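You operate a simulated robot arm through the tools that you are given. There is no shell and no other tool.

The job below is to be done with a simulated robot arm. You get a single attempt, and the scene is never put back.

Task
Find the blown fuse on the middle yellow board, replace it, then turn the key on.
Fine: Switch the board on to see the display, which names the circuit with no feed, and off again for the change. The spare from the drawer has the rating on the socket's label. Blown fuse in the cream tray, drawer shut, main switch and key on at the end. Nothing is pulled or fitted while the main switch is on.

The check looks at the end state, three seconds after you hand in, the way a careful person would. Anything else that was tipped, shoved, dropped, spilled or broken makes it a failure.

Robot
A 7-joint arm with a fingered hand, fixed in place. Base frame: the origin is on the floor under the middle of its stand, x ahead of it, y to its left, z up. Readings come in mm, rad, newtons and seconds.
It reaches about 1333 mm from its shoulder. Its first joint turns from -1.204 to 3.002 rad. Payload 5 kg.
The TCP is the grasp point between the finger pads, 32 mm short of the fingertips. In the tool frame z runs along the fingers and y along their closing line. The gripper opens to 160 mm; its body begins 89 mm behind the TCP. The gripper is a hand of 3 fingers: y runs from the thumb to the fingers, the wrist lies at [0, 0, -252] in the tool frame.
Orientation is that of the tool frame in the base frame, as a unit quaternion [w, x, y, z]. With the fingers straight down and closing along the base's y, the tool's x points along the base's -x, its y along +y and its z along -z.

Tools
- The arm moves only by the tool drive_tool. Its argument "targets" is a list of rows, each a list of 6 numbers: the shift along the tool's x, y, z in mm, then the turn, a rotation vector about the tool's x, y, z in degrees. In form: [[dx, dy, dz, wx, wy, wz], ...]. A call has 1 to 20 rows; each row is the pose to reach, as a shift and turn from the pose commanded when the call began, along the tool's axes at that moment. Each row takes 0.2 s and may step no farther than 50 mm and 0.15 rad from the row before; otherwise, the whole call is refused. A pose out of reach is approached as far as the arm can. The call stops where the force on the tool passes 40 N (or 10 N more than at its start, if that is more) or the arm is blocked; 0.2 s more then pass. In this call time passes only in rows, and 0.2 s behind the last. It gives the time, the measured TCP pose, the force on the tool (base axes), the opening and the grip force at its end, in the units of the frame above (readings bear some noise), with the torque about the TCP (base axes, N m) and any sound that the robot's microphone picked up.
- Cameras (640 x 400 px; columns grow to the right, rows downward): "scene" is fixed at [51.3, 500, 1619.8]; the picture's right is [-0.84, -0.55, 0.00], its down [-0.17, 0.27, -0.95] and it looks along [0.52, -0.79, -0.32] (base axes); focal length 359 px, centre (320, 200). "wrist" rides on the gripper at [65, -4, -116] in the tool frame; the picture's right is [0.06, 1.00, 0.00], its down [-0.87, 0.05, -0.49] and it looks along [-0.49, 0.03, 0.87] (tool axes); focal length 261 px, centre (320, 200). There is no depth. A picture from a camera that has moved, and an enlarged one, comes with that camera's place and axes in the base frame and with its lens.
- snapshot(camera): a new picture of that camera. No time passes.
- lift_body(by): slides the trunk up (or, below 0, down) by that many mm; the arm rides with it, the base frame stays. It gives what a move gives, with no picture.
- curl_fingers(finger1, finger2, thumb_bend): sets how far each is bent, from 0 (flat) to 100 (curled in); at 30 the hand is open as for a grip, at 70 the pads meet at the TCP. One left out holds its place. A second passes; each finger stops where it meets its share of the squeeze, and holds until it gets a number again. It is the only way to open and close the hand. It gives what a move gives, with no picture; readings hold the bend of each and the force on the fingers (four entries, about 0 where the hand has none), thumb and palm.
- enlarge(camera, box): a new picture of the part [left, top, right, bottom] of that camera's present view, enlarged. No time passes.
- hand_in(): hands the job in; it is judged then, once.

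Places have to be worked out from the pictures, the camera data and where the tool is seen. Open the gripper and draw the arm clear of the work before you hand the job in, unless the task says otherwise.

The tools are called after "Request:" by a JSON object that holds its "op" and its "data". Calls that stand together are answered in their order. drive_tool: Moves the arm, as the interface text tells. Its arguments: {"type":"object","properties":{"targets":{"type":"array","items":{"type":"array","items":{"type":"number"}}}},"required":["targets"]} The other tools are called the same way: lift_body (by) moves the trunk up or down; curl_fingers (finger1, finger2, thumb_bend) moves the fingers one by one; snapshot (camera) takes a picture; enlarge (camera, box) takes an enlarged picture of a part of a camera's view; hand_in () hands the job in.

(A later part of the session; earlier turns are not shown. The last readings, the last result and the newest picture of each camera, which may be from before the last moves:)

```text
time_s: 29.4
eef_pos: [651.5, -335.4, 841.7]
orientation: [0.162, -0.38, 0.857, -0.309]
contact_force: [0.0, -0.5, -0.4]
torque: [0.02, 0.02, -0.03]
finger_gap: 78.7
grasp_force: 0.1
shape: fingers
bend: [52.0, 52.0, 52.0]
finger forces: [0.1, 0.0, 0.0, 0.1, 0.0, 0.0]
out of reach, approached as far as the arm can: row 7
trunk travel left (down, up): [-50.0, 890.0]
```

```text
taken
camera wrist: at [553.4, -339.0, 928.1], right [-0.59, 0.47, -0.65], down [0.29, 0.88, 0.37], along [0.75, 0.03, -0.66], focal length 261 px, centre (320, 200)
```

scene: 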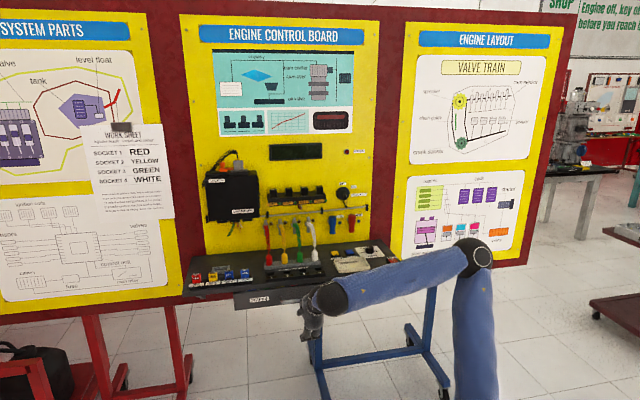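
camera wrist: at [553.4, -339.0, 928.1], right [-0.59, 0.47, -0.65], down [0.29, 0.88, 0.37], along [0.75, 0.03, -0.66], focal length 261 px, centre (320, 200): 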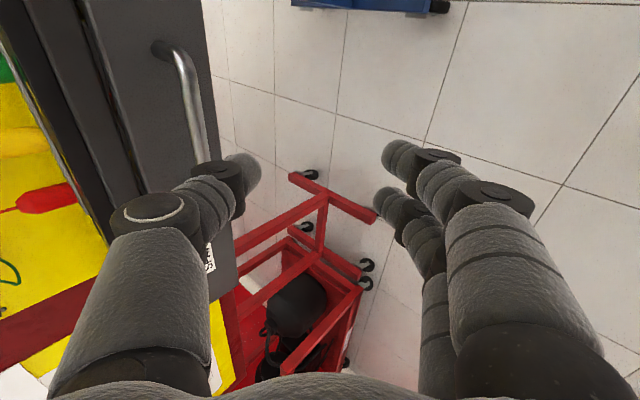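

The forearm is nearly level now. I rotate the hand to horizontal in place, checking after part of the turn.

Request:
{"op": "drive_tool", "data": {"targets": [[0, 0, 0, 6.5, 0, 0], [0, 0, 0, 13, 0, 0], [0, 0, 0, 19.5, 0, 0], [0, 0, 0, 26, 0, 0]]}}

Request:
{"op": "drive_tool", "data": {"targets": [[0, 0, 0, 6.5, 0, 0], [0, 0, 0, 13, 0, 0], [0, 0, 0, 19.5, 0, 0], [0, 0, 0, 25, 0, 0]]}}

Request:
{"op": "snapshot", "data": {"camera": "wrist"}}

Request:
{"op": "snapshot", "data": {"camera": "scene"}}

```text
time_s: 30.4
eef_pos: [652.9, -394.8, 843.5]
orientation: [0.251, -0.347, 0.764, -0.482]
contact_force: [-0.1, 0.1, 0.3]
torque: [0.02, 0.02, -0.01]
finger_gap: 78.6
grasp_force: 0.1
shape: fingers
bend: [52.0, 52.0, 52.0]
finger forces: [0.1, 0.0, 0.0, 0.0, 0.0, 0.0]
out of reach, approached as far as the arm can: row 1, 2, 3, 4
trunk travel left (down, up): [-50.0, 890.0]
```

```text
time_s: 31.4
eef_pos: [665.1, -487.4, 884.0]
orientation: [0.318, -0.3, 0.646, -0.626]
contact_force: [-4.3, 3.9, -0.5]
torque: [0.19, 0.26, -0.14]
finger_gap: 80.3
grasp_force: 2.9
shape: fingers
bend: [52.0, 52.0, 52.0]
finger forces: [5.9, 0.0, 0.0, 0.1, 0.0, 0.1]
out of reach, approached as far as the arm can: row 1, 2, 3, 4
trunk travel left (down, up): [-50.0, 890.0]
```

```text
taken
camera wrist: at [533.9, -468.3, 887.7], right [-0.03, -0.01, -1.0], down [0.15, 0.99, -0.02], along [0.99, -0.15, -0.03], focal length 261 px, centre (320, 200)
```

wrist: 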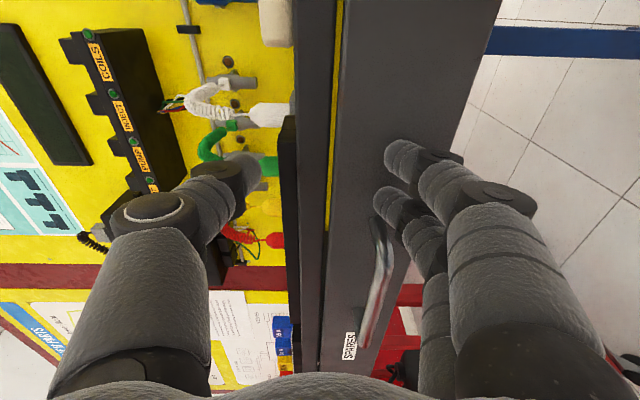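

```text
taken
```

scene: 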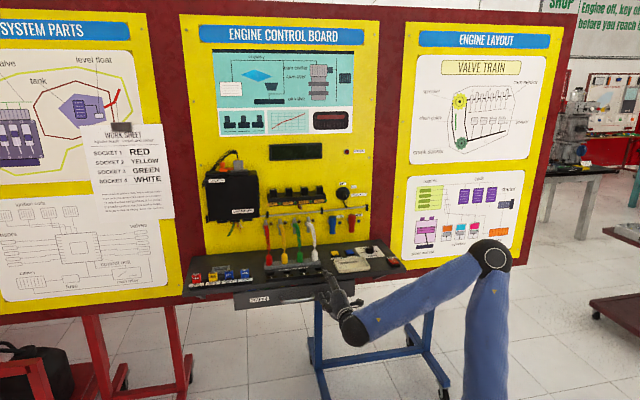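

The limit turns out to be how near the wrist may come to the robot's own axis (about 575 mm), and the hand drifted forward until a finger lightly touched the handle side. I tilt the hand back down while retreating, which lets the wrist stay out.

Request:
{"op": "drive_tool", "data": {"targets": [[-4, -2, -12, -7.5, 0, 0], [-8, -5, -24, -15, 0, 0], [-12, -7, -36, -22.5, 0, 0], [-16, -9, -48, -30, 0, 0], [-20, -12, -60, -37.5, 0, 0], [-24.4, -14, -72.8, -45, 0, 0]]}}

Request:
{"op": "snapshot", "data": {"camera": "wrist"}}

Request:
{"op": "snapshot", "data": {"camera": "scene"}}

```text
time_s: 32.8
eef_pos: [623.3, -428.0, 898.8]
orientation: [0.178, -0.399, 0.837, -0.33]
contact_force: [-0.1, -0.9, -0.6]
torque: [-0.03, 0.01, 0.02]
finger_gap: 79.1
grasp_force: 0.0
shape: fingers
bend: [52.0, 52.0, 52.0]
finger forces: [0.0, 0.0, 0.0, 0.0, 0.1, 0.0]
trunk travel left (down, up): [-50.0, 890.0]
```

```text
taken
camera wrist: at [520.4, -432.2, 982.8], right [-0.59, 0.41, -0.69], down [0.23, 0.91, 0.35], along [0.78, 0.04, -0.63], focal length 261 px, centre (320, 200)
```

wrist: 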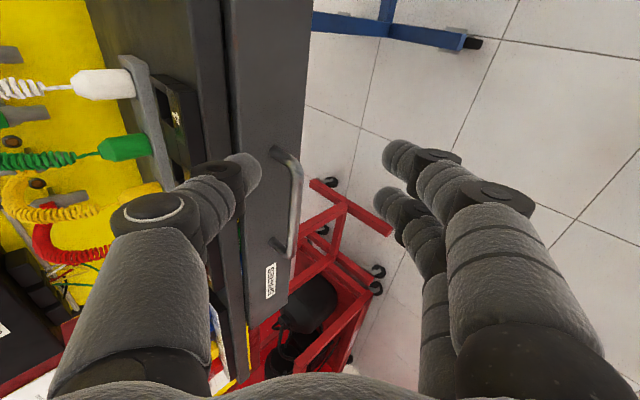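

```text
taken
```

scene: 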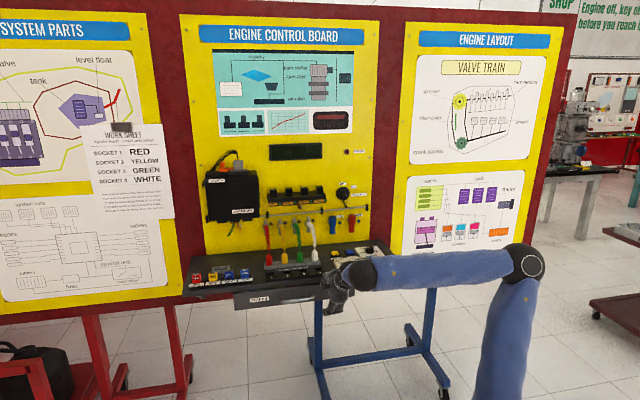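

Now I have a cleaner fix on the bar: centre about p -222, d 821, z 842. I will approach with the hand tilted, staying at wrist radius >580 mm, and swing to near-horizontal only as it closes in. First I move left along the drawer front to p≈-240 and correct the yaw.

Request:
{"op": "drive_tool", "data": {"targets": [[-20, -1, 6, 2.2, 1.3, 0.6], [-40, -2, 11.6, 4.4, 2.6, 1.2], [-60, -3, 17.4, 6.6, 3.9, 1.8], [-80, -4, 23.2, 8.8, 5.2, 2.4], [-99.4, -4.9, 28.9, 11, 6.4, 2.9]]}}

Request:
{"op": "curl_fingers", "data": {"finger1": 57, "finger2": 57, "thumb_bend": 59}}

Request:
{"op": "snapshot", "data": {"camera": "wrist"}}

Request:
{"op": "enlarge", "data": {"camera": "scene", "box": [220, 220, 400, 340]}}

```text
time_s: 34.0
eef_pos: [697.5, -409.6, 871.3]
orientation: [0.193, -0.349, 0.817, -0.417]
contact_force: [-0.7, -0.2, 1.1]
torque: [0.03, 0.0, 0.02]
finger_gap: 78.8
grasp_force: 0.0
shape: fingers
bend: [52.0, 52.0, 52.0]
finger forces: [0.0, 0.0, 0.1, 0.0, 0.1, 0.0]
out of reach, approached as far as the arm can: row 3, 4, 5
trunk travel left (down, up): [-50.0, 890.0]
```

```text
time_s: 35.0
eef_pos: [699.4, -408.3, 871.2]
orientation: [0.193, -0.349, 0.817, -0.416]
contact_force: [0.5, -0.5, -0.4]
torque: [-0.02, 0.03, -0.03]
finger_gap: 57.9
grasp_force: 0.0
shape: fingers
bend: [56.0, 56.0, 59.0]
finger forces: [0.0, 0.1, 0.0, 0.0, 0.0, 0.0]
trunk travel left (down, up): [-50.0, 890.0]
```

```text
taken
camera wrist: at [586.1, -394.7, 939.8], right [-0.45, 0.36, -0.81], down [0.27, 0.93, 0.26], along [0.85, -0.1, -0.52], focal length 261 px, centre (320, 200)
```

wrist: 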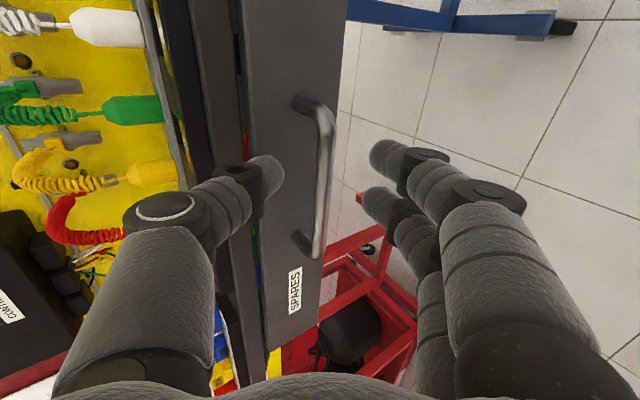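

```text
3.33 times, centred on (310, 280) of scene
camera zoom: at [51.3, 500.0, 1619.8], right [-0.84, -0.55, 0.0], down [-0.17, 0.27, -0.95], along [0.52, -0.79, -0.32], focal length 1198 px, centre (353, -67)
```

zoom: 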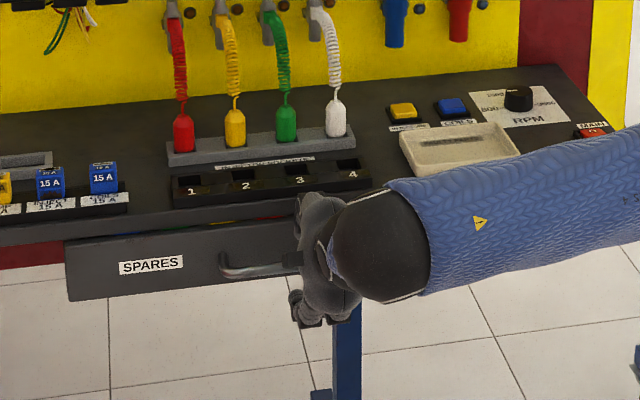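

The bar lies on the hand's forward axis, about 48 mm ahead of the TCP. I close the thumb a bit more and advance along the tool axis by 28 mm, then look.

Request:
{"op": "curl_fingers", "data": {"thumb_bend": 63}}

Request:
{"op": "drive_tool", "data": {"targets": [[-3, 0, 10, 0, 0, 0], [-6, 0, 20, 0, 0, 0], [-8, 0, 28, 0, 0, 0]]}}

Request:
{"op": "snapshot", "data": {"camera": "wrist"}}

Request:
{"op": "enlarge", "data": {"camera": "scene", "box": [260, 240, 350, 310]}}

```text
time_s: 36.0
eef_pos: [699.3, -408.3, 872.2]
orientation: [0.193, -0.349, 0.817, -0.416]
contact_force: [0.2, -0.2, -0.2]
torque: [0.02, -0.01, 0.01]
finger_gap: 50.2
grasp_force: 0.1
shape: fingers
bend: [56.0, 56.0, 63.0]
finger forces: [0.0, 0.0, 0.1, 0.0, 0.0, 0.0]
trunk travel left (down, up): [-50.0, 890.0]
```

```text
time_s: 36.8
eef_pos: [719.3, -425.3, 852.1]
orientation: [0.181, -0.342, 0.819, -0.425]
contact_force: [-0.3, 0.8, 0.0]
torque: [0.01, 0.03, -0.03]
finger_gap: 49.1
grasp_force: 0.4
shape: fingers
bend: [56.0, 56.0, 63.0]
finger forces: [0.1, 0.0, 0.0, 0.0, 0.9, 0.1]
out of reach, approached as far as the arm can: row 1, 2, 3
trunk travel left (down, up): [-50.0, 890.0]
```

```text
taken
camera wrist: at [608.2, -408.0, 921.7], right [-0.45, 0.36, -0.82], down [0.3, 0.92, 0.24], along [0.84, -0.13, -0.52], focal length 261 px, centre (320, 200)
```

wrist: 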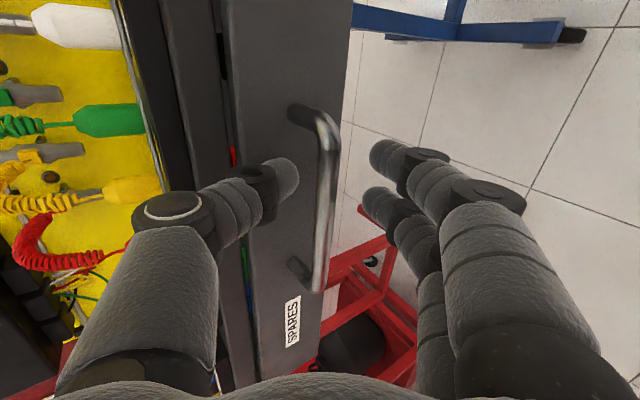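

```text
5.71 times, centred on (305, 275) of scene
camera zoom: at [51.3, 500.0, 1619.8], right [-0.84, -0.55, 0.0], down [-0.17, 0.27, -0.95], along [0.52, -0.79, -0.32], focal length 2053 px, centre (406, -229)
```

zoom: 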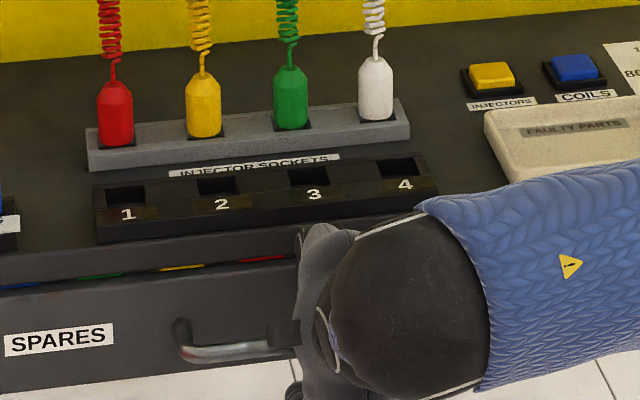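

The bar now sits between thumb and fingers about 15 mm past the TCP. I close the hand on it.

Request:
{"op": "curl_fingers", "data": {"finger1": 80, "finger2": 80, "thumb_bend": 80}}

Request:
{"op": "snapshot", "data": {"camera": "wrist"}}

```text
time_s: 37.8
eef_pos: [720.9, -426.5, 852.1]
orientation: [0.179, -0.342, 0.819, -0.424]
contact_force: [0.6, -0.5, -10.3]
torque: [0.03, 0.01, -0.02]
finger_gap: 11.1
grasp_force: 18.5
shape: fingers
bend: [71.0, 71.0, 75.0]
finger forces: [11.3, 11.4, 0.0, 0.0, 14.7, 0.0]
trunk travel left (down, up): [-50.0, 890.0]
```

```text
taken
camera wrist: at [608.9, -408.5, 920.7], right [-0.45, 0.36, -0.82], down [0.3, 0.92, 0.24], along [0.84, -0.13, -0.52], focal length 261 px, centre (320, 200)
```

wrist: 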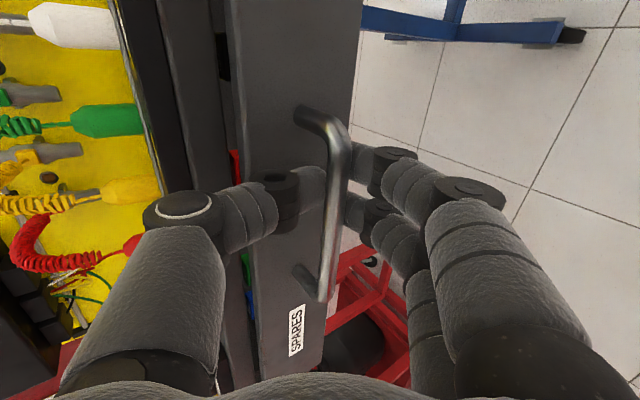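

The bar is gripped (11/11/15 N). I pull straight out 50 mm first, easing the hand's tilt back as it comes.

Request:
{"op": "drive_tool", "data": {"targets": [[0, 5.2, -7.9, -2.3, 0, 0], [0, 10.4, -15.9, -4.6, 0, 0], [0, 15.6, -23.8, -6.9, 0, 0], [0, 20.8, -31.7, -9.2, 0, 0], [0, 26, -39.7, -11.5, 0, 0]]}}

Request:
{"op": "snapshot", "data": {"camera": "wrist"}}

Request:
{"op": "snapshot", "data": {"camera": "scene"}}

```text
time_s: 39.0
eef_pos: [686.1, -398.0, 849.0]
orientation: [0.146, -0.358, 0.857, -0.34]
contact_force: [8.7, 8.1, -14.0]
torque: [0.07, -0.17, -0.06]
finger_gap: 5.5
grasp_force: 13.4
shape: fingers
bend: [72.0, 72.0, 76.0]
finger forces: [8.9, 8.9, 0.0, 0.0, 8.2, 0.1]
out of reach, approached as far as the arm can: row 3, 4, 5
trunk travel left (down, up): [-50.0, 890.0]
```

```text
taken
camera wrist: at [585.1, -391.0, 935.2], right [-0.56, 0.47, -0.69], down [0.34, 0.88, 0.33], along [0.76, -0.05, -0.65], focal length 261 px, centre (320, 200)
```

wrist: 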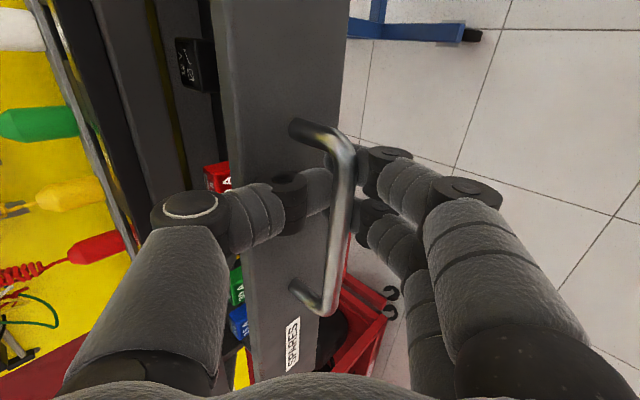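

```text
taken
```

scene: 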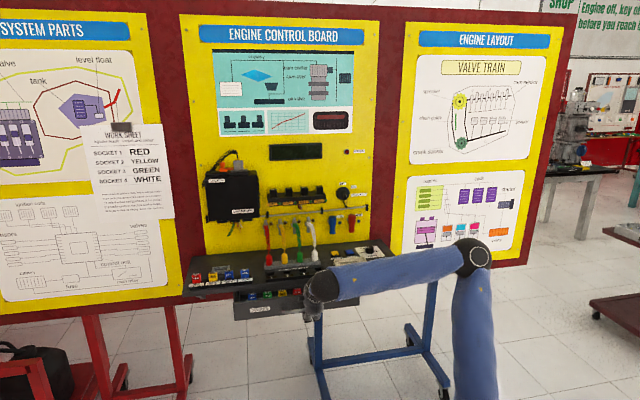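

The drawer is sliding out and the spares show (blue, green, yellow, red). I keep pulling another 70 mm, tilting the hand upright faster so the wrist stays within reach.

Request:
{"op": "drive_tool", "data": {"targets": [[0, 5.3, -5.3, -4, 0, 0], [0, 11.6, -11.6, -8, 0, 0], [0, 18.2, -18.2, -12, 0, 0], [0, 24.8, -24.8, -16, 0, 0], [0, 31.4, -31.4, -20, 0, 0], [0, 38, -38, -24, 0, 0], [0, 44.6, -44.6, -28, 0, 0]]}}

Request:
{"op": "snapshot", "data": {"camera": "wrist"}}

Request:
{"op": "snapshot", "data": {"camera": "scene"}}

```text
time_s: 40.4
eef_pos: [646.6, -364.9, 848.6]
orientation: [0.08, -0.379, 0.906, -0.169]
contact_force: [14.8, 13.2, 9.6]
torque: [-1.4, -1.51, 0.29]
finger_gap: 13.1
grasp_force: 49.8
shape: fingers
bend: [72.0, 72.0, 71.0]
finger forces: [7.5, 7.7, 0.0, 0.0, 83.4, 0.0]
out of reach, approached as far as the arm can: row 4, 5, 6
trunk travel left (down, up): [-50.0, 890.0]
stopped in row 6: the force on the tool passed its limit at 45 N (the readings are from after the stop); the commanded pose is now the measured one
```

```text
taken
camera wrist: at [573.0, -385.0, 956.8], right [-0.7, 0.61, -0.37], down [0.44, 0.78, 0.45], along [0.56, 0.16, -0.81], focal length 261 px, centre (320, 200)
```

wrist: 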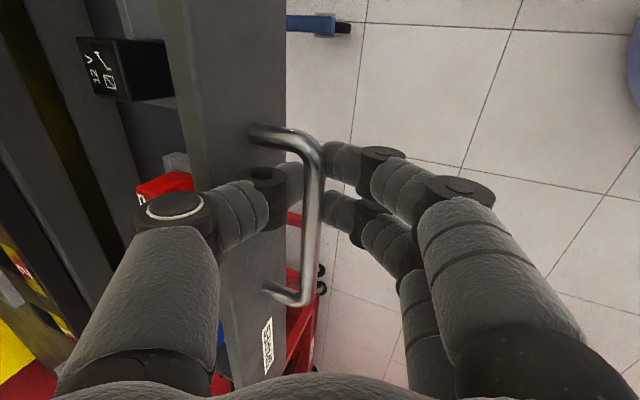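

```text
taken
```

scene: 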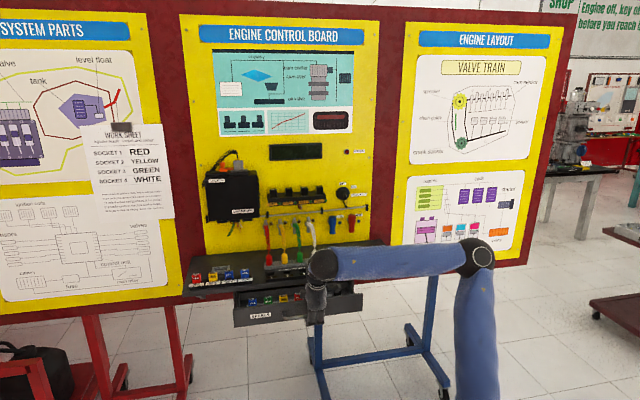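

The drawer is about 95 mm open, but the thumb is now wedged behind the bar (83 N). I relax the fingers first, then see.

Request:
{"op": "curl_fingers", "data": {"finger1": 58, "finger2": 58}}

Request:
{"op": "enlarge", "data": {"camera": "wrist", "box": [60, 20, 420, 340]}}

Request:
{"op": "enlarge", "data": {"camera": "scene", "box": [220, 230, 370, 340]}}

```text
time_s: 41.2
eef_pos: [648.4, -364.1, 849.0]
orientation: [0.081, -0.379, 0.906, -0.17]
contact_force: [11.0, 10.8, 12.9]
torque: [-1.34, -1.55, 0.13]
finger_gap: 37.0
grasp_force: 47.6
shape: fingers
bend: [57.0, 57.0, 69.0]
finger forces: [0.1, 0.1, 0.0, 0.0, 95.6, 0.1]
trunk travel left (down, up): [-50.0, 890.0]
stopped: the force on the tool passed its limit at 41 N (the readings are from after the stop); the commanded pose is now the measured one
```

```text
1.25 times, centred on (240, 180) of wrist
camera zoom: at [572.6, -384.9, 957.7], right [-0.7, 0.61, -0.37], down [0.44, 0.78, 0.45], along [0.56, 0.16, -0.81], focal length 326 px, centre (420, 225)
```

zoom: 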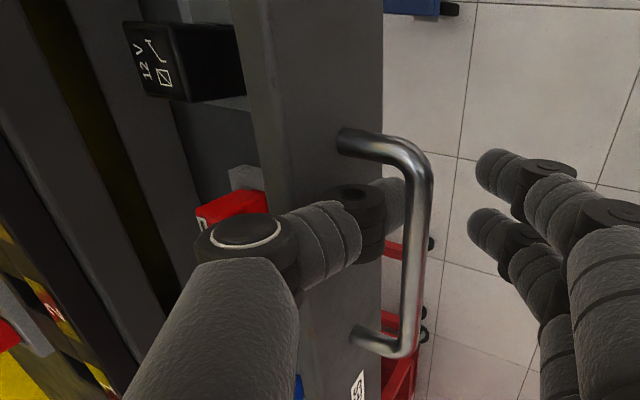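

```text
3.64 times, centred on (295, 285) of scene
camera zoom: at [51.3, 500.0, 1619.8], right [-0.84, -0.55, 0.0], down [-0.17, 0.27, -0.95], along [0.52, -0.79, -0.32], focal length 1306 px, centre (411, -109)
```

zoom: 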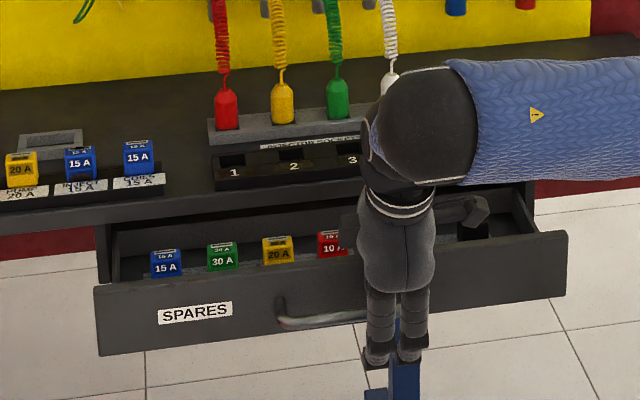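

The thumb's knuckle is bearing on the drawer front's top edge. Lifting the trunk takes the whole hand straight up and out of the gap without any arm twisting, so I do that.

Request:
{"op": "lift_body", "data": {"by": 40}}

Request:
{"op": "snapshot", "data": {"camera": "wrist"}}

```text
time_s: 42.1
eef_pos: [646.8, -366.2, 887.7]
orientation: [0.08, -0.379, 0.906, -0.168]
contact_force: [-0.7, 0.3, 0.0]
torque: [-0.01, 0.02, -0.03]
finger_gap: 22.8
grasp_force: 0.1
shape: fingers
bend: [57.0, 57.0, 80.0]
finger forces: [0.0, 0.1, 0.0, 0.0, 0.0, 0.0]
trunk travel left (down, up): [-90.0, 850.0]
```

```text
taken
camera wrist: at [572.4, -386.9, 996.0], right [-0.7, 0.61, -0.37], down [0.44, 0.78, 0.45], along [0.56, 0.16, -0.81], focal length 261 px, centre (320, 200)
```

wrist: 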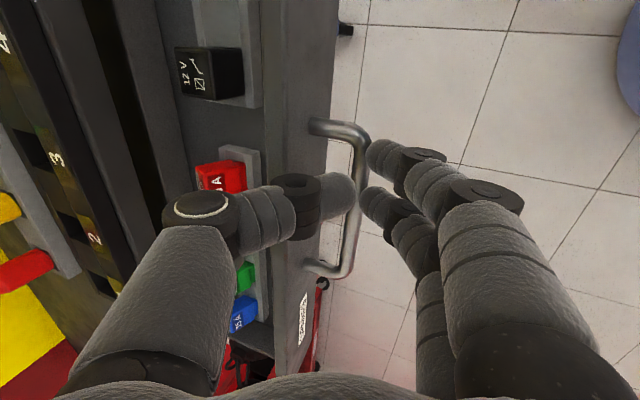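

The hand is free with no contact. I lift well clear for a view into the drawer.

Request:
{"op": "lift_body", "data": {"by": 250}}

Request:
{"op": "curl_fingers", "data": {"finger1": 30, "finger2": 30, "thumb_bend": 30}}

Request:
{"op": "snapshot", "data": {"camera": "wrist"}}

Request:
{"op": "snapshot", "data": {"camera": "scene"}}

```text
time_s: 44.6
eef_pos: [646.4, -365.7, 1138.0]
orientation: [0.078, -0.379, 0.906, -0.168]
contact_force: [0.1, -0.5, -0.8]
torque: [0.02, -0.02, 0.04]
finger_gap: 23.1
grasp_force: 0.2
shape: fingers
bend: [57.0, 57.0, 80.0]
finger forces: [0.1, 0.0, 0.0, 0.0, 0.1, 0.0]
trunk travel left (down, up): [-340.0, 600.0]
```

```text
time_s: 45.6
eef_pos: [646.3, -365.5, 1139.1]
orientation: [0.079, -0.379, 0.906, -0.168]
contact_force: [-0.1, 0.4, -0.1]
torque: [0.02, 0.03, 0.04]
finger_gap: 167.3
grasp_force: 0.0
shape: fingers
bend: [30.0, 30.0, 30.0]
finger forces: [0.0, 0.0, 0.0, 0.0, 0.0, 0.0]
trunk travel left (down, up): [-340.0, 600.0]
```

```text
taken
camera wrist: at [572.6, -386.4, 1246.2], right [-0.7, 0.61, -0.37], down [0.44, 0.78, 0.45], along [0.56, 0.16, -0.81], focal length 261 px, centre (320, 200)
```

wrist: 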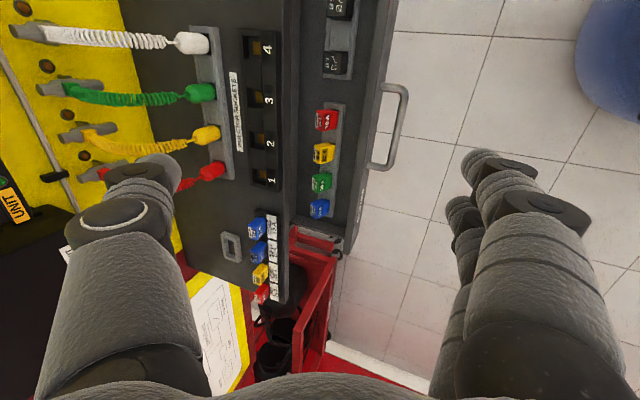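

```text
taken
```

scene: 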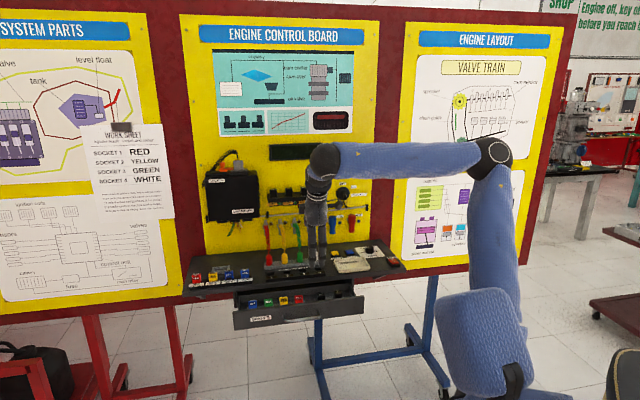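

The spares are in view: blue, green, yellow and red fuses plus relays. I raise the trunk for better reach, then bring the hand, fingers straight down, above the drawer.

Request:
{"op": "lift_body", "data": {"by": 310}}

Request:
{"op": "drive_tool", "data": {"targets": [[-15.7, 8.6, 37.1, -2.7, 0.1, 0.05], [-31.5, 17.2, 74.2, -5.4, 0.3, 0.1], [-47.2, 25.7, 111.3, -8.1, 0.4, 0.15], [-62.9, 34.3, 148.4, -10.8, 0.5, 0.2], [-78.6, 42.9, 185.6, -13.6, 0.7, 0.25], [-94.4, 51.5, 222.7, -16.3, 0.8, 0.3], [-110.1, 60, 259.8, -19, 1, 0.35], [-125.8, 68.6, 296.9, -21.7, 1.1, 0.4]]}}

Request:
{"op": "snapshot", "data": {"camera": "wrist"}}

Request:
{"op": "snapshot", "data": {"camera": "scene"}}

```text
time_s: 48.7
eef_pos: [646.2, -365.8, 1448.1]
orientation: [0.079, -0.379, 0.907, -0.169]
contact_force: [-0.2, -0.2, 0.4]
torque: [0.03, 0.02, -0.01]
finger_gap: 167.7
grasp_force: 0.1
shape: fingers
bend: [30.0, 30.0, 30.0]
finger forces: [0.1, 0.0, 0.1, 0.0, 0.0, 0.1]
trunk travel left (down, up): [-650.0, 290.0]
```

```text
time_s: 50.5
eef_pos: [771.7, -304.9, 1147.1]
orientation: [-0.002, -0.381, 0.924, 0.003]
contact_force: [-0.1, -1.1, -0.3]
torque: [0.01, 0.03, -0.01]
finger_gap: 168.0
grasp_force: 0.0
shape: fingers
bend: [30.0, 30.0, 30.0]
finger forces: [0.0, 0.0, 0.0, 0.0, 0.0, 0.0]
trunk travel left (down, up): [-650.0, 290.0]
```

```text
taken
camera wrist: at [730.1, -354.2, 1262.4], right [-0.75, 0.66, 0.01], down [0.58, 0.65, 0.49], along [0.32, 0.37, -0.87], focal length 261 px, centre (320, 200)
```

wrist: 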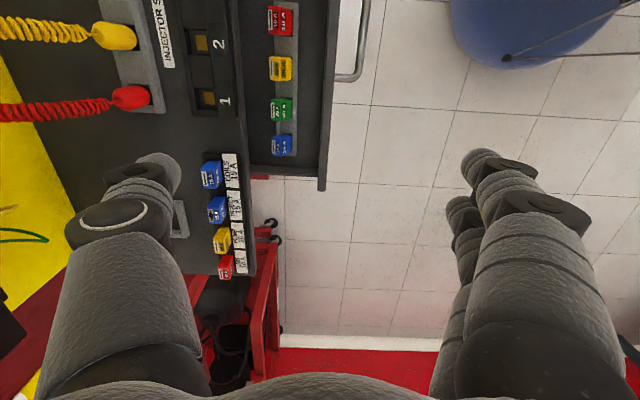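

```text
taken
```

scene: 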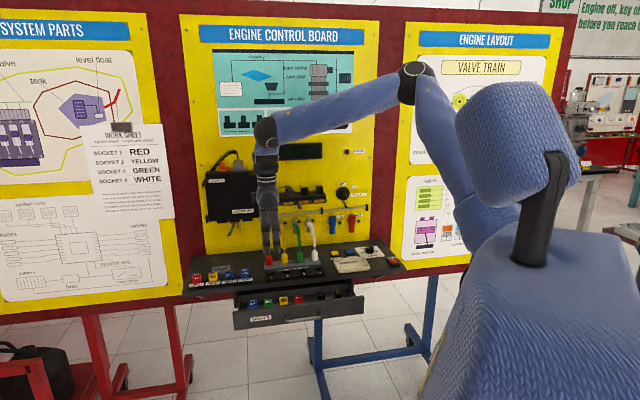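

I zoom in on the installed fuse row and the spares from here.

Request:
{"op": "enlarge", "data": {"camera": "wrist", "box": [180, 130, 340, 290]}}

Request:
{"op": "enlarge", "data": {"camera": "wrist", "box": [230, 0, 350, 200]}}

Request:
{"op": "enlarge", "data": {"camera": "scene", "box": [185, 255, 365, 335]}}

```text
2.50 times, centred on (260, 210) of wrist
camera zoom: at [730.1, -354.2, 1262.4], right [-0.75, 0.66, 0.01], down [0.58, 0.65, 0.49], along [0.32, 0.37, -0.87], focal length 652 px, centre (470, 175)
```

zoom: 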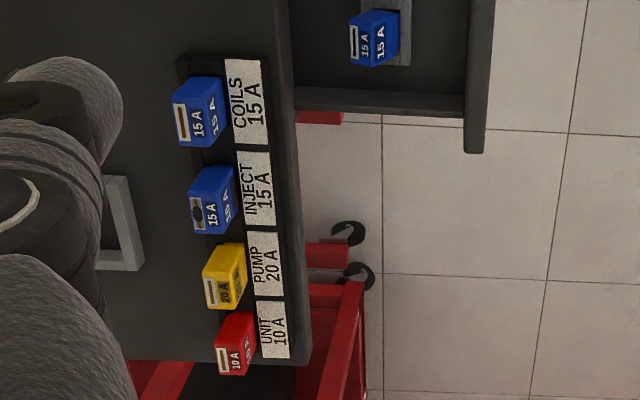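

```text
2.00 times, centred on (290, 100) of wrist
camera zoom: at [730.1, -354.2, 1262.4], right [-0.75, 0.66, 0.01], down [0.58, 0.65, 0.49], along [0.32, 0.37, -0.87], focal length 521 px, centre (380, 400)
```

zoom: 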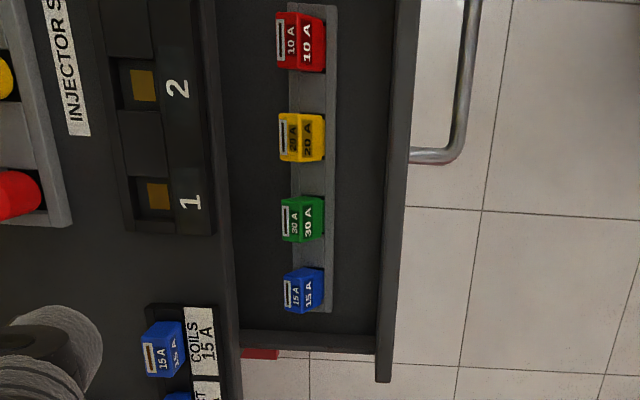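

```text
3.56 times, centred on (275, 295) of scene
camera zoom: at [51.3, 500.0, 1619.8], right [-0.84, -0.55, 0.0], down [-0.17, 0.27, -0.95], along [0.52, -0.79, -0.32], focal length 1277 px, centre (480, -138)
```

zoom: 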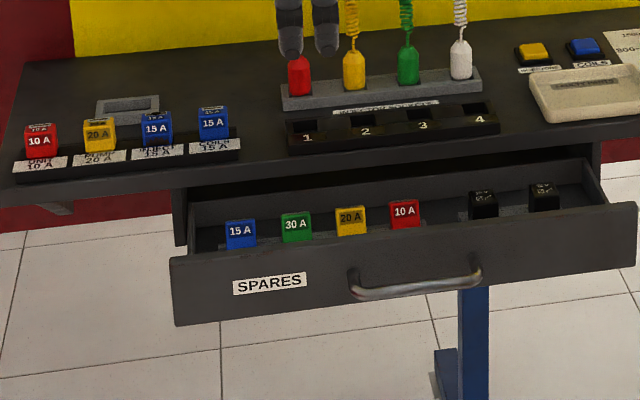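

The only 15 A spare is the blue one, but the ledge is too close behind it for the thumb, so the drawer needs to come out further. I will pinch the drawer front's top edge at p≈-175, between the red fuse and the relays: raise the trunk, then come down above that spot.

Request:
{"op": "lift_body", "data": {"by": 150}}

Request:
{"op": "drive_tool", "data": {"targets": [[19.4, -0.9, 42.1, 1.9, 0, 0], [38.8, -1.8, 84.2, 3.8, 0, 0], [58.1, -2.6, 126.4, 5.6, 0, 0], [77.5, -3.5, 168.5, 7.5, 0, 0], [96.9, -4.4, 210.6, 9.4, 0, 0], [116.3, -5.3, 252.8, 11.3, 0, 0], [135.6, -6.1, 294.9, 13.1, 0, 0], [155, -7, 337, 15, 0, 0]]}}

Request:
{"op": "curl_fingers", "data": {"finger1": 55, "finger2": 55, "thumb_bend": 55}}

Request:
{"op": "snapshot", "data": {"camera": "wrist"}}

Request:
{"op": "enlarge", "data": {"camera": "scene", "box": [225, 200, 385, 330]}}

```text
time_s: 52.3
eef_pos: [769.7, -305.4, 1299.2]
orientation: [-0.001, -0.382, 0.924, 0.002]
contact_force: [1.0, -0.3, -0.3]
torque: [0.0, -0.03, 0.0]
finger_gap: 167.6
grasp_force: 0.1
shape: fingers
bend: [30.0, 30.0, 30.0]
finger forces: [0.0, 0.0, 0.0, 0.1, 0.1, 0.0]
trunk travel left (down, up): [-800.0, 140.0]
```

```text
time_s: 54.1
eef_pos: [665.7, -418.6, 961.7]
orientation: [0.048, -0.379, 0.916, -0.118]
contact_force: [0.0, 0.2, 0.3]
torque: [0.0, 0.04, -0.04]
finger_gap: 167.7
grasp_force: 0.1
shape: fingers
bend: [30.0, 30.0, 30.0]
finger forces: [0.0, 0.0, 0.0, 0.0, 0.0, 0.0]
trunk travel left (down, up): [-800.0, 140.0]
```

```text
time_s: 55.1
eef_pos: [665.1, -418.0, 962.3]
orientation: [0.048, -0.379, 0.917, -0.119]
contact_force: [0.1, -0.5, 0.6]
torque: [-0.02, 0.0, -0.01]
finger_gap: 68.1
grasp_force: 0.0
shape: fingers
bend: [55.0, 55.0, 55.0]
finger forces: [0.1, 0.0, 0.0, 0.0, 0.1, 0.1]
trunk travel left (down, up): [-800.0, 140.0]
```

```text
taken
camera wrist: at [601.5, -446.2, 1074.5], right [-0.73, 0.64, -0.25], down [0.49, 0.74, 0.46], along [0.48, 0.21, -0.85], focal length 261 px, centre (320, 200)
```

wrist: 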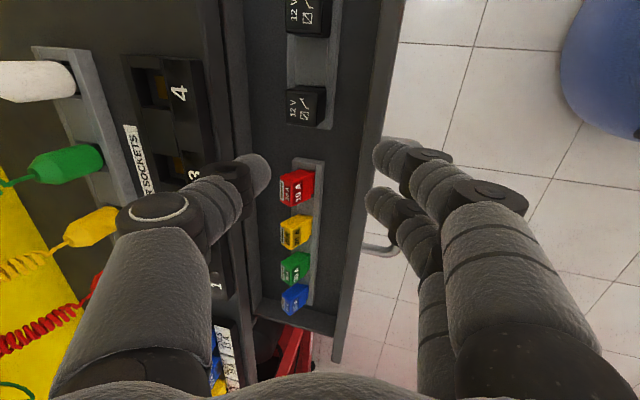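

```text
3.08 times, centred on (305, 265) of scene
camera zoom: at [51.3, 500.0, 1619.8], right [-0.84, -0.55, 0.0], down [-0.17, 0.27, -0.95], along [0.52, -0.79, -0.32], focal length 1105 px, centre (366, 0)
```

zoom: 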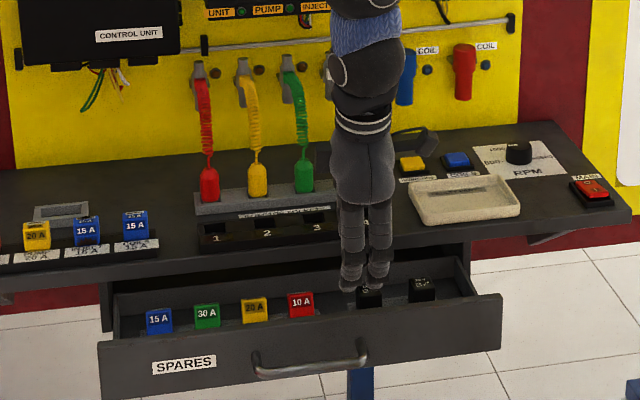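

I zoom on the drawer front edge to place the pinch exactly.

Request:
{"op": "enlarge", "data": {"camera": "wrist", "box": [230, 60, 430, 260]}}

```text
2.00 times, centred on (330, 160) of wrist
camera zoom: at [601.5, -446.2, 1074.5], right [-0.73, 0.64, -0.25], down [0.49, 0.74, 0.46], along [0.48, 0.21, -0.85], focal length 521 px, centre (300, 280)
```

zoom: 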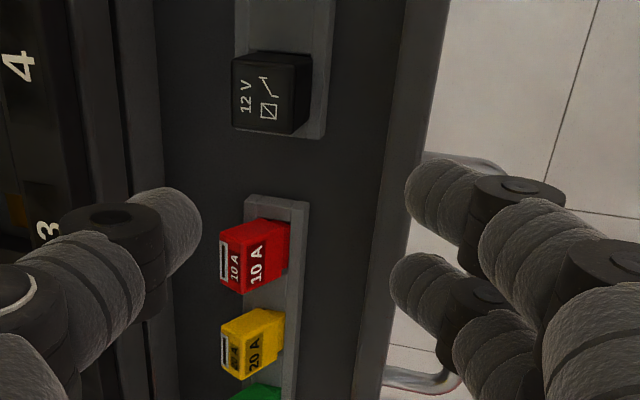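

The drawer front's top edge lies at d≈744–757. I lower the hand so that the edge comes between thumb (inside) and fingers (outside).

Request:
{"op": "drive_tool", "data": {"targets": [[0, 18, 18, 0, 0, 0], [0, 24, 36, 0, 0, 0], [0, 28, 52, 0, 0, 0], [0, 31, 63, 0, 0, 0]]}}

Request:
{"op": "snapshot", "data": {"camera": "wrist"}}

Request:
{"op": "enlarge", "data": {"camera": "scene", "box": [265, 250, 365, 330]}}

```text
time_s: 56.1
eef_pos: [655.6, -408.0, 893.7]
orientation: [0.049, -0.379, 0.916, -0.119]
contact_force: [0.4, -0.4, 0.4]
torque: [-0.03, 0.0, 0.0]
finger_gap: 67.6
grasp_force: 0.0
shape: fingers
bend: [55.0, 55.0, 55.0]
finger forces: [0.0, 0.1, 0.1, 0.1, 0.0, 0.0]
trunk travel left (down, up): [-800.0, 140.0]
```

```text
taken
camera wrist: at [591.0, -436.1, 1005.5], right [-0.73, 0.64, -0.25], down [0.49, 0.74, 0.46], along [0.48, 0.21, -0.85], focal length 261 px, centre (320, 200)
```

wrist: 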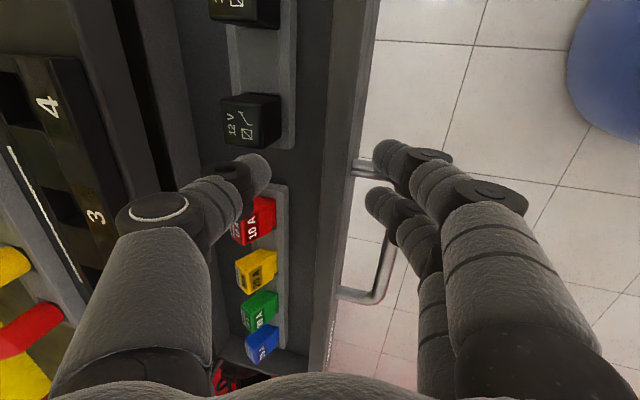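

```text
5.00 times, centred on (315, 290) of scene
camera zoom: at [51.3, 500.0, 1619.8], right [-0.84, -0.55, 0.0], down [-0.17, 0.27, -0.95], along [0.52, -0.79, -0.32], focal length 1796 px, centre (345, -250)
```

zoom: 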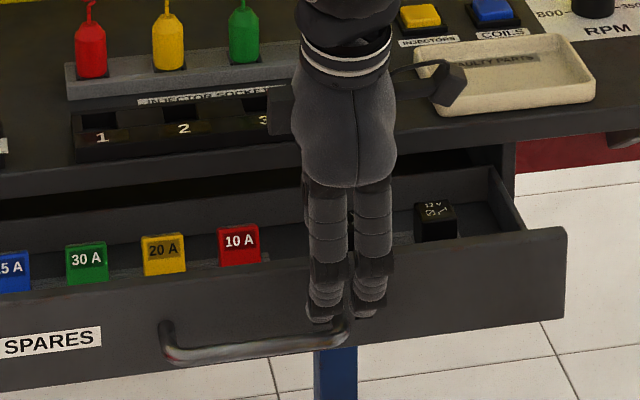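

The panel edge is between thumb and fingers, clear of the red fuse and relay. I close the pinch.

Request:
{"op": "curl_fingers", "data": {"finger1": 75, "finger2": 75, "thumb_bend": 75}}

Request:
{"op": "snapshot", "data": {"camera": "wrist"}}

```text
time_s: 57.1
eef_pos: [654.4, -407.7, 892.5]
orientation: [0.049, -0.379, 0.916, -0.118]
contact_force: [-0.4, 0.8, -9.3]
torque: [0.05, 0.07, 0.0]
finger_gap: 20.3
grasp_force: 15.1
shape: fingers
bend: [72.0, 72.0, 68.0]
finger forces: [7.6, 7.7, 0.0, 0.1, 15.0, 0.0]
trunk travel left (down, up): [-800.0, 140.0]
```

```text
taken
camera wrist: at [590.8, -436.3, 1005.3], right [-0.73, 0.64, -0.25], down [0.49, 0.74, 0.46], along [0.48, 0.21, -0.85], focal length 261 px, centre (320, 200)
```

wrist: 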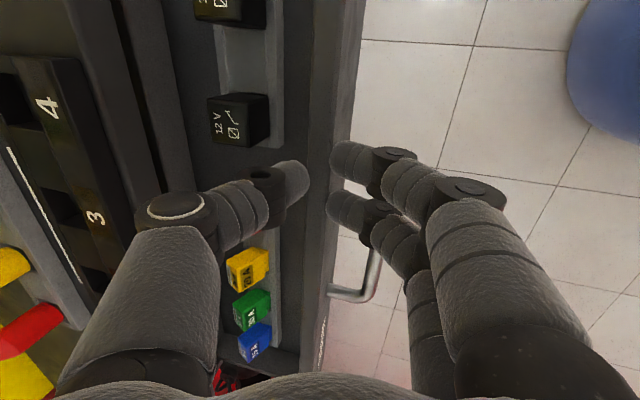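

Pinched at 15 N. I pull straight out 80 mm.

Request:
{"op": "drive_tool", "data": {"targets": [[0, 9.7, -2.6, 0, 0, 0], [0, 19.3, -5.1, 0, 0, 0], [0, 29, -7.6, 0, 0, 0], [0, 38.7, -10.2, 0, 0, 0], [0, 48.4, -12.7, 0, 0, 0], [0, 58, -15.3, 0, 0, 0], [0, 67.7, -17.8, 0, 0, 0], [0, 77.4, -20.4, 0, 0, 0]]}}

Request:
{"op": "snapshot", "data": {"camera": "wrist"}}

Request:
{"op": "snapshot", "data": {"camera": "scene"}}

```text
time_s: 58.9
eef_pos: [604.2, -358.4, 894.0]
orientation: [0.051, -0.377, 0.917, -0.123]
contact_force: [23.3, -27.9, 4.0]
torque: [-0.64, -0.57, -0.05]
finger_gap: 30.6
grasp_force: 15.5
shape: fingers
bend: [75.0, 75.0, 62.0]
finger forces: [0.0, 0.1, 0.1, 0.0, 30.9, 0.0]
trunk travel left (down, up): [-800.0, 140.0]
stopped in row 8: the force on the tool passed its limit at 41 N (the readings are from after the stop); the commanded pose is now the measured one
```

```text
taken
camera wrist: at [540.0, -385.3, 1006.6], right [-0.72, 0.64, -0.26], down [0.49, 0.74, 0.46], along [0.49, 0.2, -0.85], focal length 261 px, centre (320, 200)
```

wrist: 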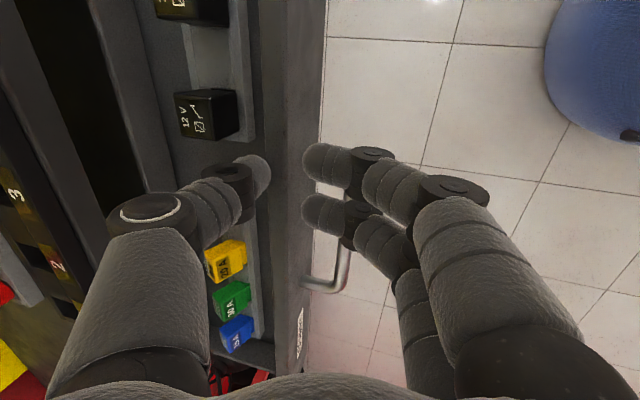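

```text
taken
```

scene: 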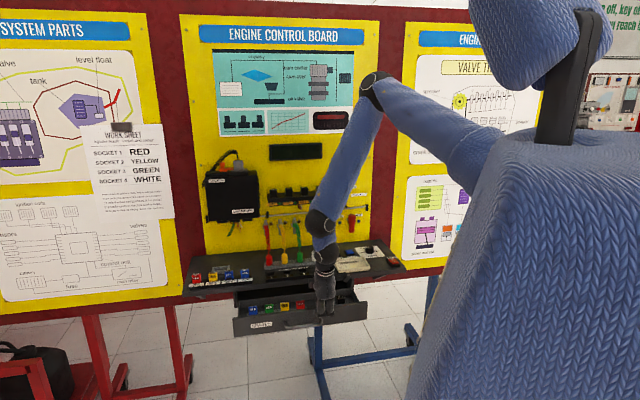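

The drawer has reached its stop, about 180 mm open. I ease forward to unload the thumb, open slightly, and lift straight out.

Request:
{"op": "drive_tool", "data": {"targets": [[0, -5, 1.3, 0, 0, 0], [0, -10, 2.6, 0, 0, 0]]}}

Request:
{"op": "curl_fingers", "data": {"finger1": 55, "finger2": 55, "thumb_bend": 57}}

Request:
{"op": "snapshot", "data": {"camera": "wrist"}}

```text
time_s: 59.5
eef_pos: [607.8, -362.6, 893.9]
orientation: [0.05, -0.378, 0.916, -0.121]
contact_force: [17.4, -20.8, 9.8]
torque: [-0.62, -0.53, -0.1]
finger_gap: 26.0
grasp_force: 14.2
shape: fingers
bend: [75.0, 75.0, 64.0]
finger forces: [0.1, 0.0, 0.0, 0.0, 28.3, 0.1]
trunk travel left (down, up): [-800.0, 140.0]
```

```text
time_s: 60.5
eef_pos: [606.9, -360.7, 894.2]
orientation: [0.05, -0.377, 0.917, -0.12]
contact_force: [0.5, 0.1, 0.4]
torque: [-0.03, -0.03, -0.02]
finger_gap: 66.3
grasp_force: 0.5
shape: fingers
bend: [55.0, 55.0, 56.0]
finger forces: [0.0, 0.1, 0.0, 0.0, 0.9, 0.0]
trunk travel left (down, up): [-800.0, 140.0]
```

```text
taken
camera wrist: at [543.8, -389.1, 1006.6], right [-0.72, 0.64, -0.26], down [0.49, 0.74, 0.46], along [0.49, 0.21, -0.85], focal length 261 px, centre (320, 200)
```

wrist: 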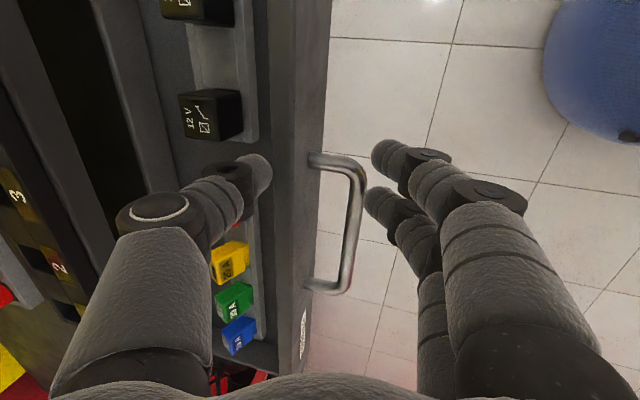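

Free again. I lift straight up 150 mm, then straighten the hand and move left above the spares for a look.

Request:
{"op": "drive_tool", "data": {"targets": [[0, -10, -38, 0, 0, 0], [0, -20, -77, 0, 0, 0], [0, -31, -116, 0, 0, 0], [-35, -40, -150, -3, 0, 0], [-75, -45, -170, -7.5, 0, 0], [-115, -50, -190, -11, 0, 0], [-155, -55, -205, -15, 0, 0], [-190, -60, -205, -15, 0, 0]]}}

Request:
{"op": "curl_fingers", "data": {"finger1": 30, "finger2": 30, "thumb_bend": 30}}

Request:
{"op": "snapshot", "data": {"camera": "wrist"}}

Request:
{"op": "snapshot", "data": {"camera": "scene"}}

```text
time_s: 62.3
eef_pos: [748.2, -230.9, 1108.2]
orientation: [-0.002, -0.382, 0.924, 0.0]
contact_force: [0.9, -0.3, -0.1]
torque: [0.0, 0.01, 0.02]
finger_gap: 64.8
grasp_force: 0.1
shape: fingers
bend: [55.0, 55.0, 56.0]
finger forces: [0.1, 0.0, 0.0, 0.0, 0.1, 0.1]
trunk travel left (down, up): [-800.0, 140.0]
```

```text
time_s: 63.3
eef_pos: [746.8, -230.8, 1108.7]
orientation: [0.0, -0.381, 0.924, 0.0]
contact_force: [0.2, 0.5, 0.2]
torque: [-0.01, -0.01, 0.0]
finger_gap: 167.4
grasp_force: 0.1
shape: fingers
bend: [30.0, 30.0, 30.0]
finger forces: [0.1, 0.0, 0.0, 0.0, 0.0, 0.1]
trunk travel left (down, up): [-800.0, 140.0]
```

```text
taken
camera wrist: at [704.4, -279.5, 1223.8], right [-0.75, 0.66, 0.0], down [0.58, 0.65, 0.49], along [0.33, 0.37, -0.87], focal length 261 px, centre (320, 200)
```

wrist: 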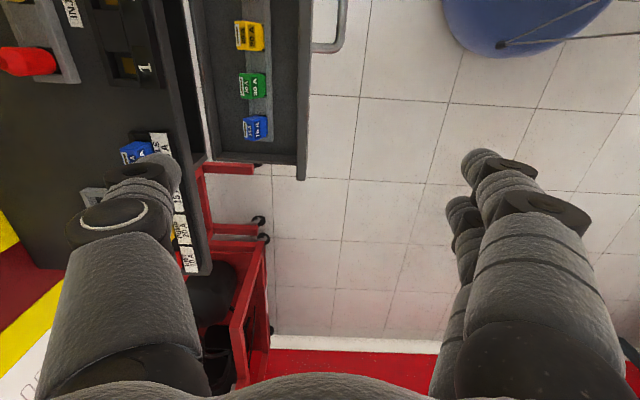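

```text
taken
```

scene: 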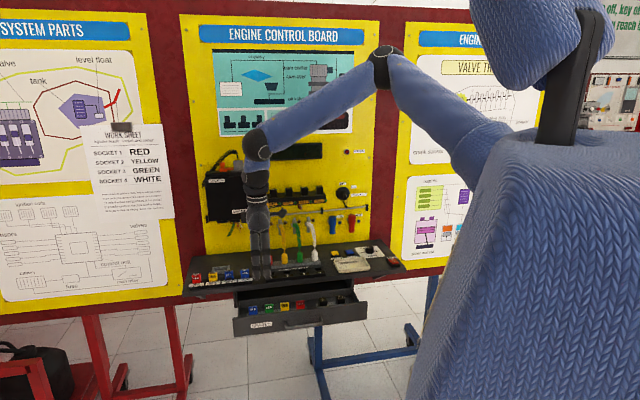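

The drawer is fully open and untouched inside. Recomputing, the board face is at d≈1110, leaving plenty of room behind the fuse row. I move above the INJECT fuse (p≈-466, d≈901) and look.

Request:
{"op": "drive_tool", "data": {"targets": [[-17, -35, 0, 0, 0, 0], [-34, -70, 0, 0, 0, 0], [-50, -105, 0, 0, 0, 0], [-67, -140, 15, 0, 0, 0], [-84, -175, 30, 0, 0, 0], [-100.7, -209.3, 45, 0, 0, 0]]}}

Request:
{"op": "snapshot", "data": {"camera": "wrist"}}

Request:
{"op": "enlarge", "data": {"camera": "scene", "box": [180, 180, 300, 310]}}

```text
time_s: 64.7
eef_pos: [896.1, -339.9, 1090.8]
orientation: [0.003, -0.382, 0.924, 0.0]
contact_force: [-0.4, 1.4, -0.1]
torque: [-0.01, 0.01, 0.0]
finger_gap: 167.7
grasp_force: 0.0
shape: fingers
bend: [30.0, 30.0, 30.0]
finger forces: [0.0, 0.0, 0.1, 0.0, 0.0, 0.1]
out of reach, approached as far as the arm can: row 4, 5, 6
trunk travel left (down, up): [-800.0, 140.0]
```

```text
taken
camera wrist: at [852.8, -387.8, 1206.1], right [-0.75, 0.66, 0.0], down [0.57, 0.65, 0.5], along [0.33, 0.37, -0.87], focal length 261 px, centre (320, 200)
```

wrist: 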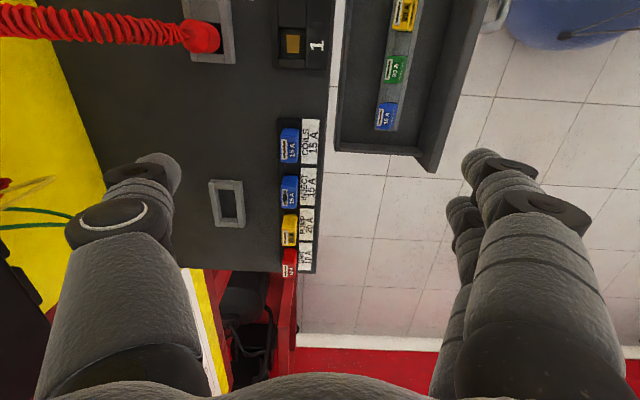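

```text
3.08 times, centred on (240, 245) of scene
camera zoom: at [51.3, 500.0, 1619.8], right [-0.84, -0.55, 0.0], down [-0.17, 0.27, -0.95], along [0.52, -0.79, -0.32], focal length 1105 px, centre (566, 62)
```

zoom: 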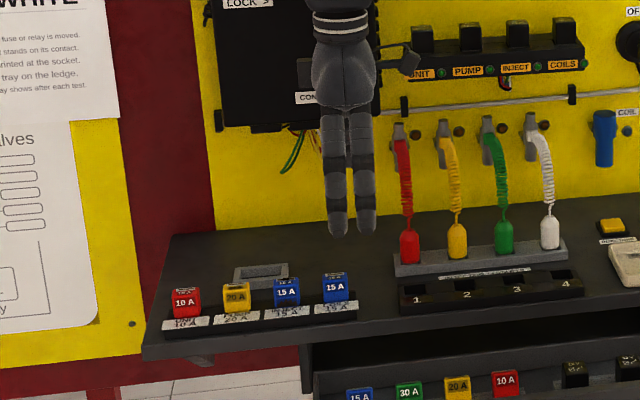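

The arm stopped short (p≈-393, d≈874). I look at the arm's posture to see what limits it.

Request:
{"op": "snapshot", "data": {"camera": "scene"}}

```text
taken
```

scene: 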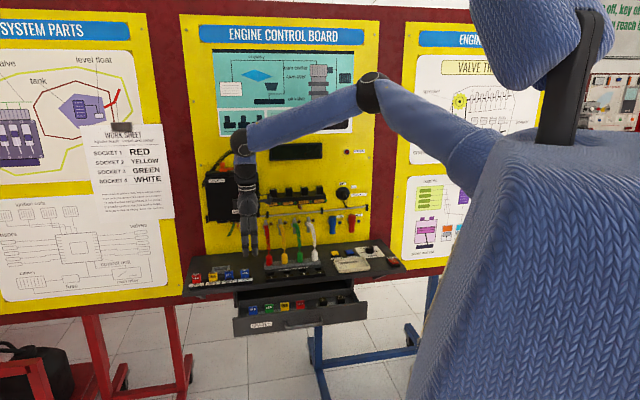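

The arm is nearly stretched from its high right shoulder. I retreat upward, then lower the trunk so the shoulder is nearer the working height.

Request:
{"op": "drive_tool", "data": {"targets": [[0, 16, -40, 0, 0, 0], [0, 32, -80, 0, 0, 0], [0, 48, -120, 0, 0, 0], [0, 64, -160, 0, 0, 0], [0, 80, -200, 0, 0, 0], [0, 96, -240, 0, 0, 0], [0, 112, -280, 0, 0, 0], [0, 124, -310, 0, 0, 0]]}}

Request:
{"op": "lift_body", "data": {"by": -350}}

Request:
{"op": "snapshot", "data": {"camera": "scene"}}

```text
time_s: 66.5
eef_pos: [792.7, -259.8, 1391.8]
orientation: [0.006, -0.381, 0.924, 0.001]
contact_force: [-0.8, 0.7, -0.3]
torque: [-0.01, 0.02, 0.02]
finger_gap: 167.8
grasp_force: 0.0
shape: fingers
bend: [30.0, 30.0, 30.0]
finger forces: [0.0, 0.0, 0.1, 0.0, 0.0, 0.1]
out of reach, approached as far as the arm can: row 7, 8
trunk travel left (down, up): [-800.0, 140.0]
```

```text
time_s: 69.9
eef_pos: [793.7, -258.2, 1041.7]
orientation: [0.005, -0.382, 0.924, 0.003]
contact_force: [-0.3, 0.5, -0.1]
torque: [0.02, -0.04, 0.0]
finger_gap: 167.8
grasp_force: 0.0
shape: fingers
bend: [30.0, 30.0, 30.0]
finger forces: [0.1, 0.1, 0.0, 0.1, 0.0, 0.0]
trunk travel left (down, up): [-450.0, 490.0]
```

```text
taken
```

scene: 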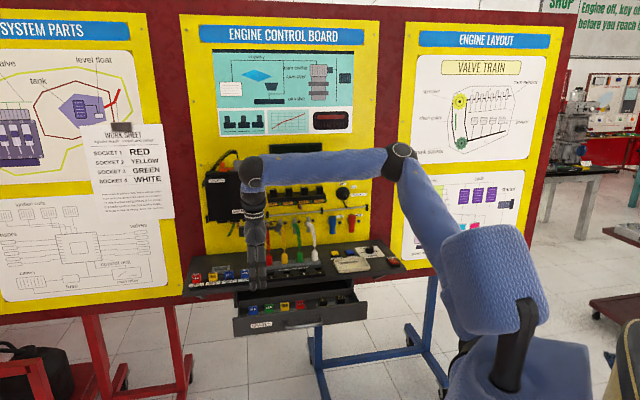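

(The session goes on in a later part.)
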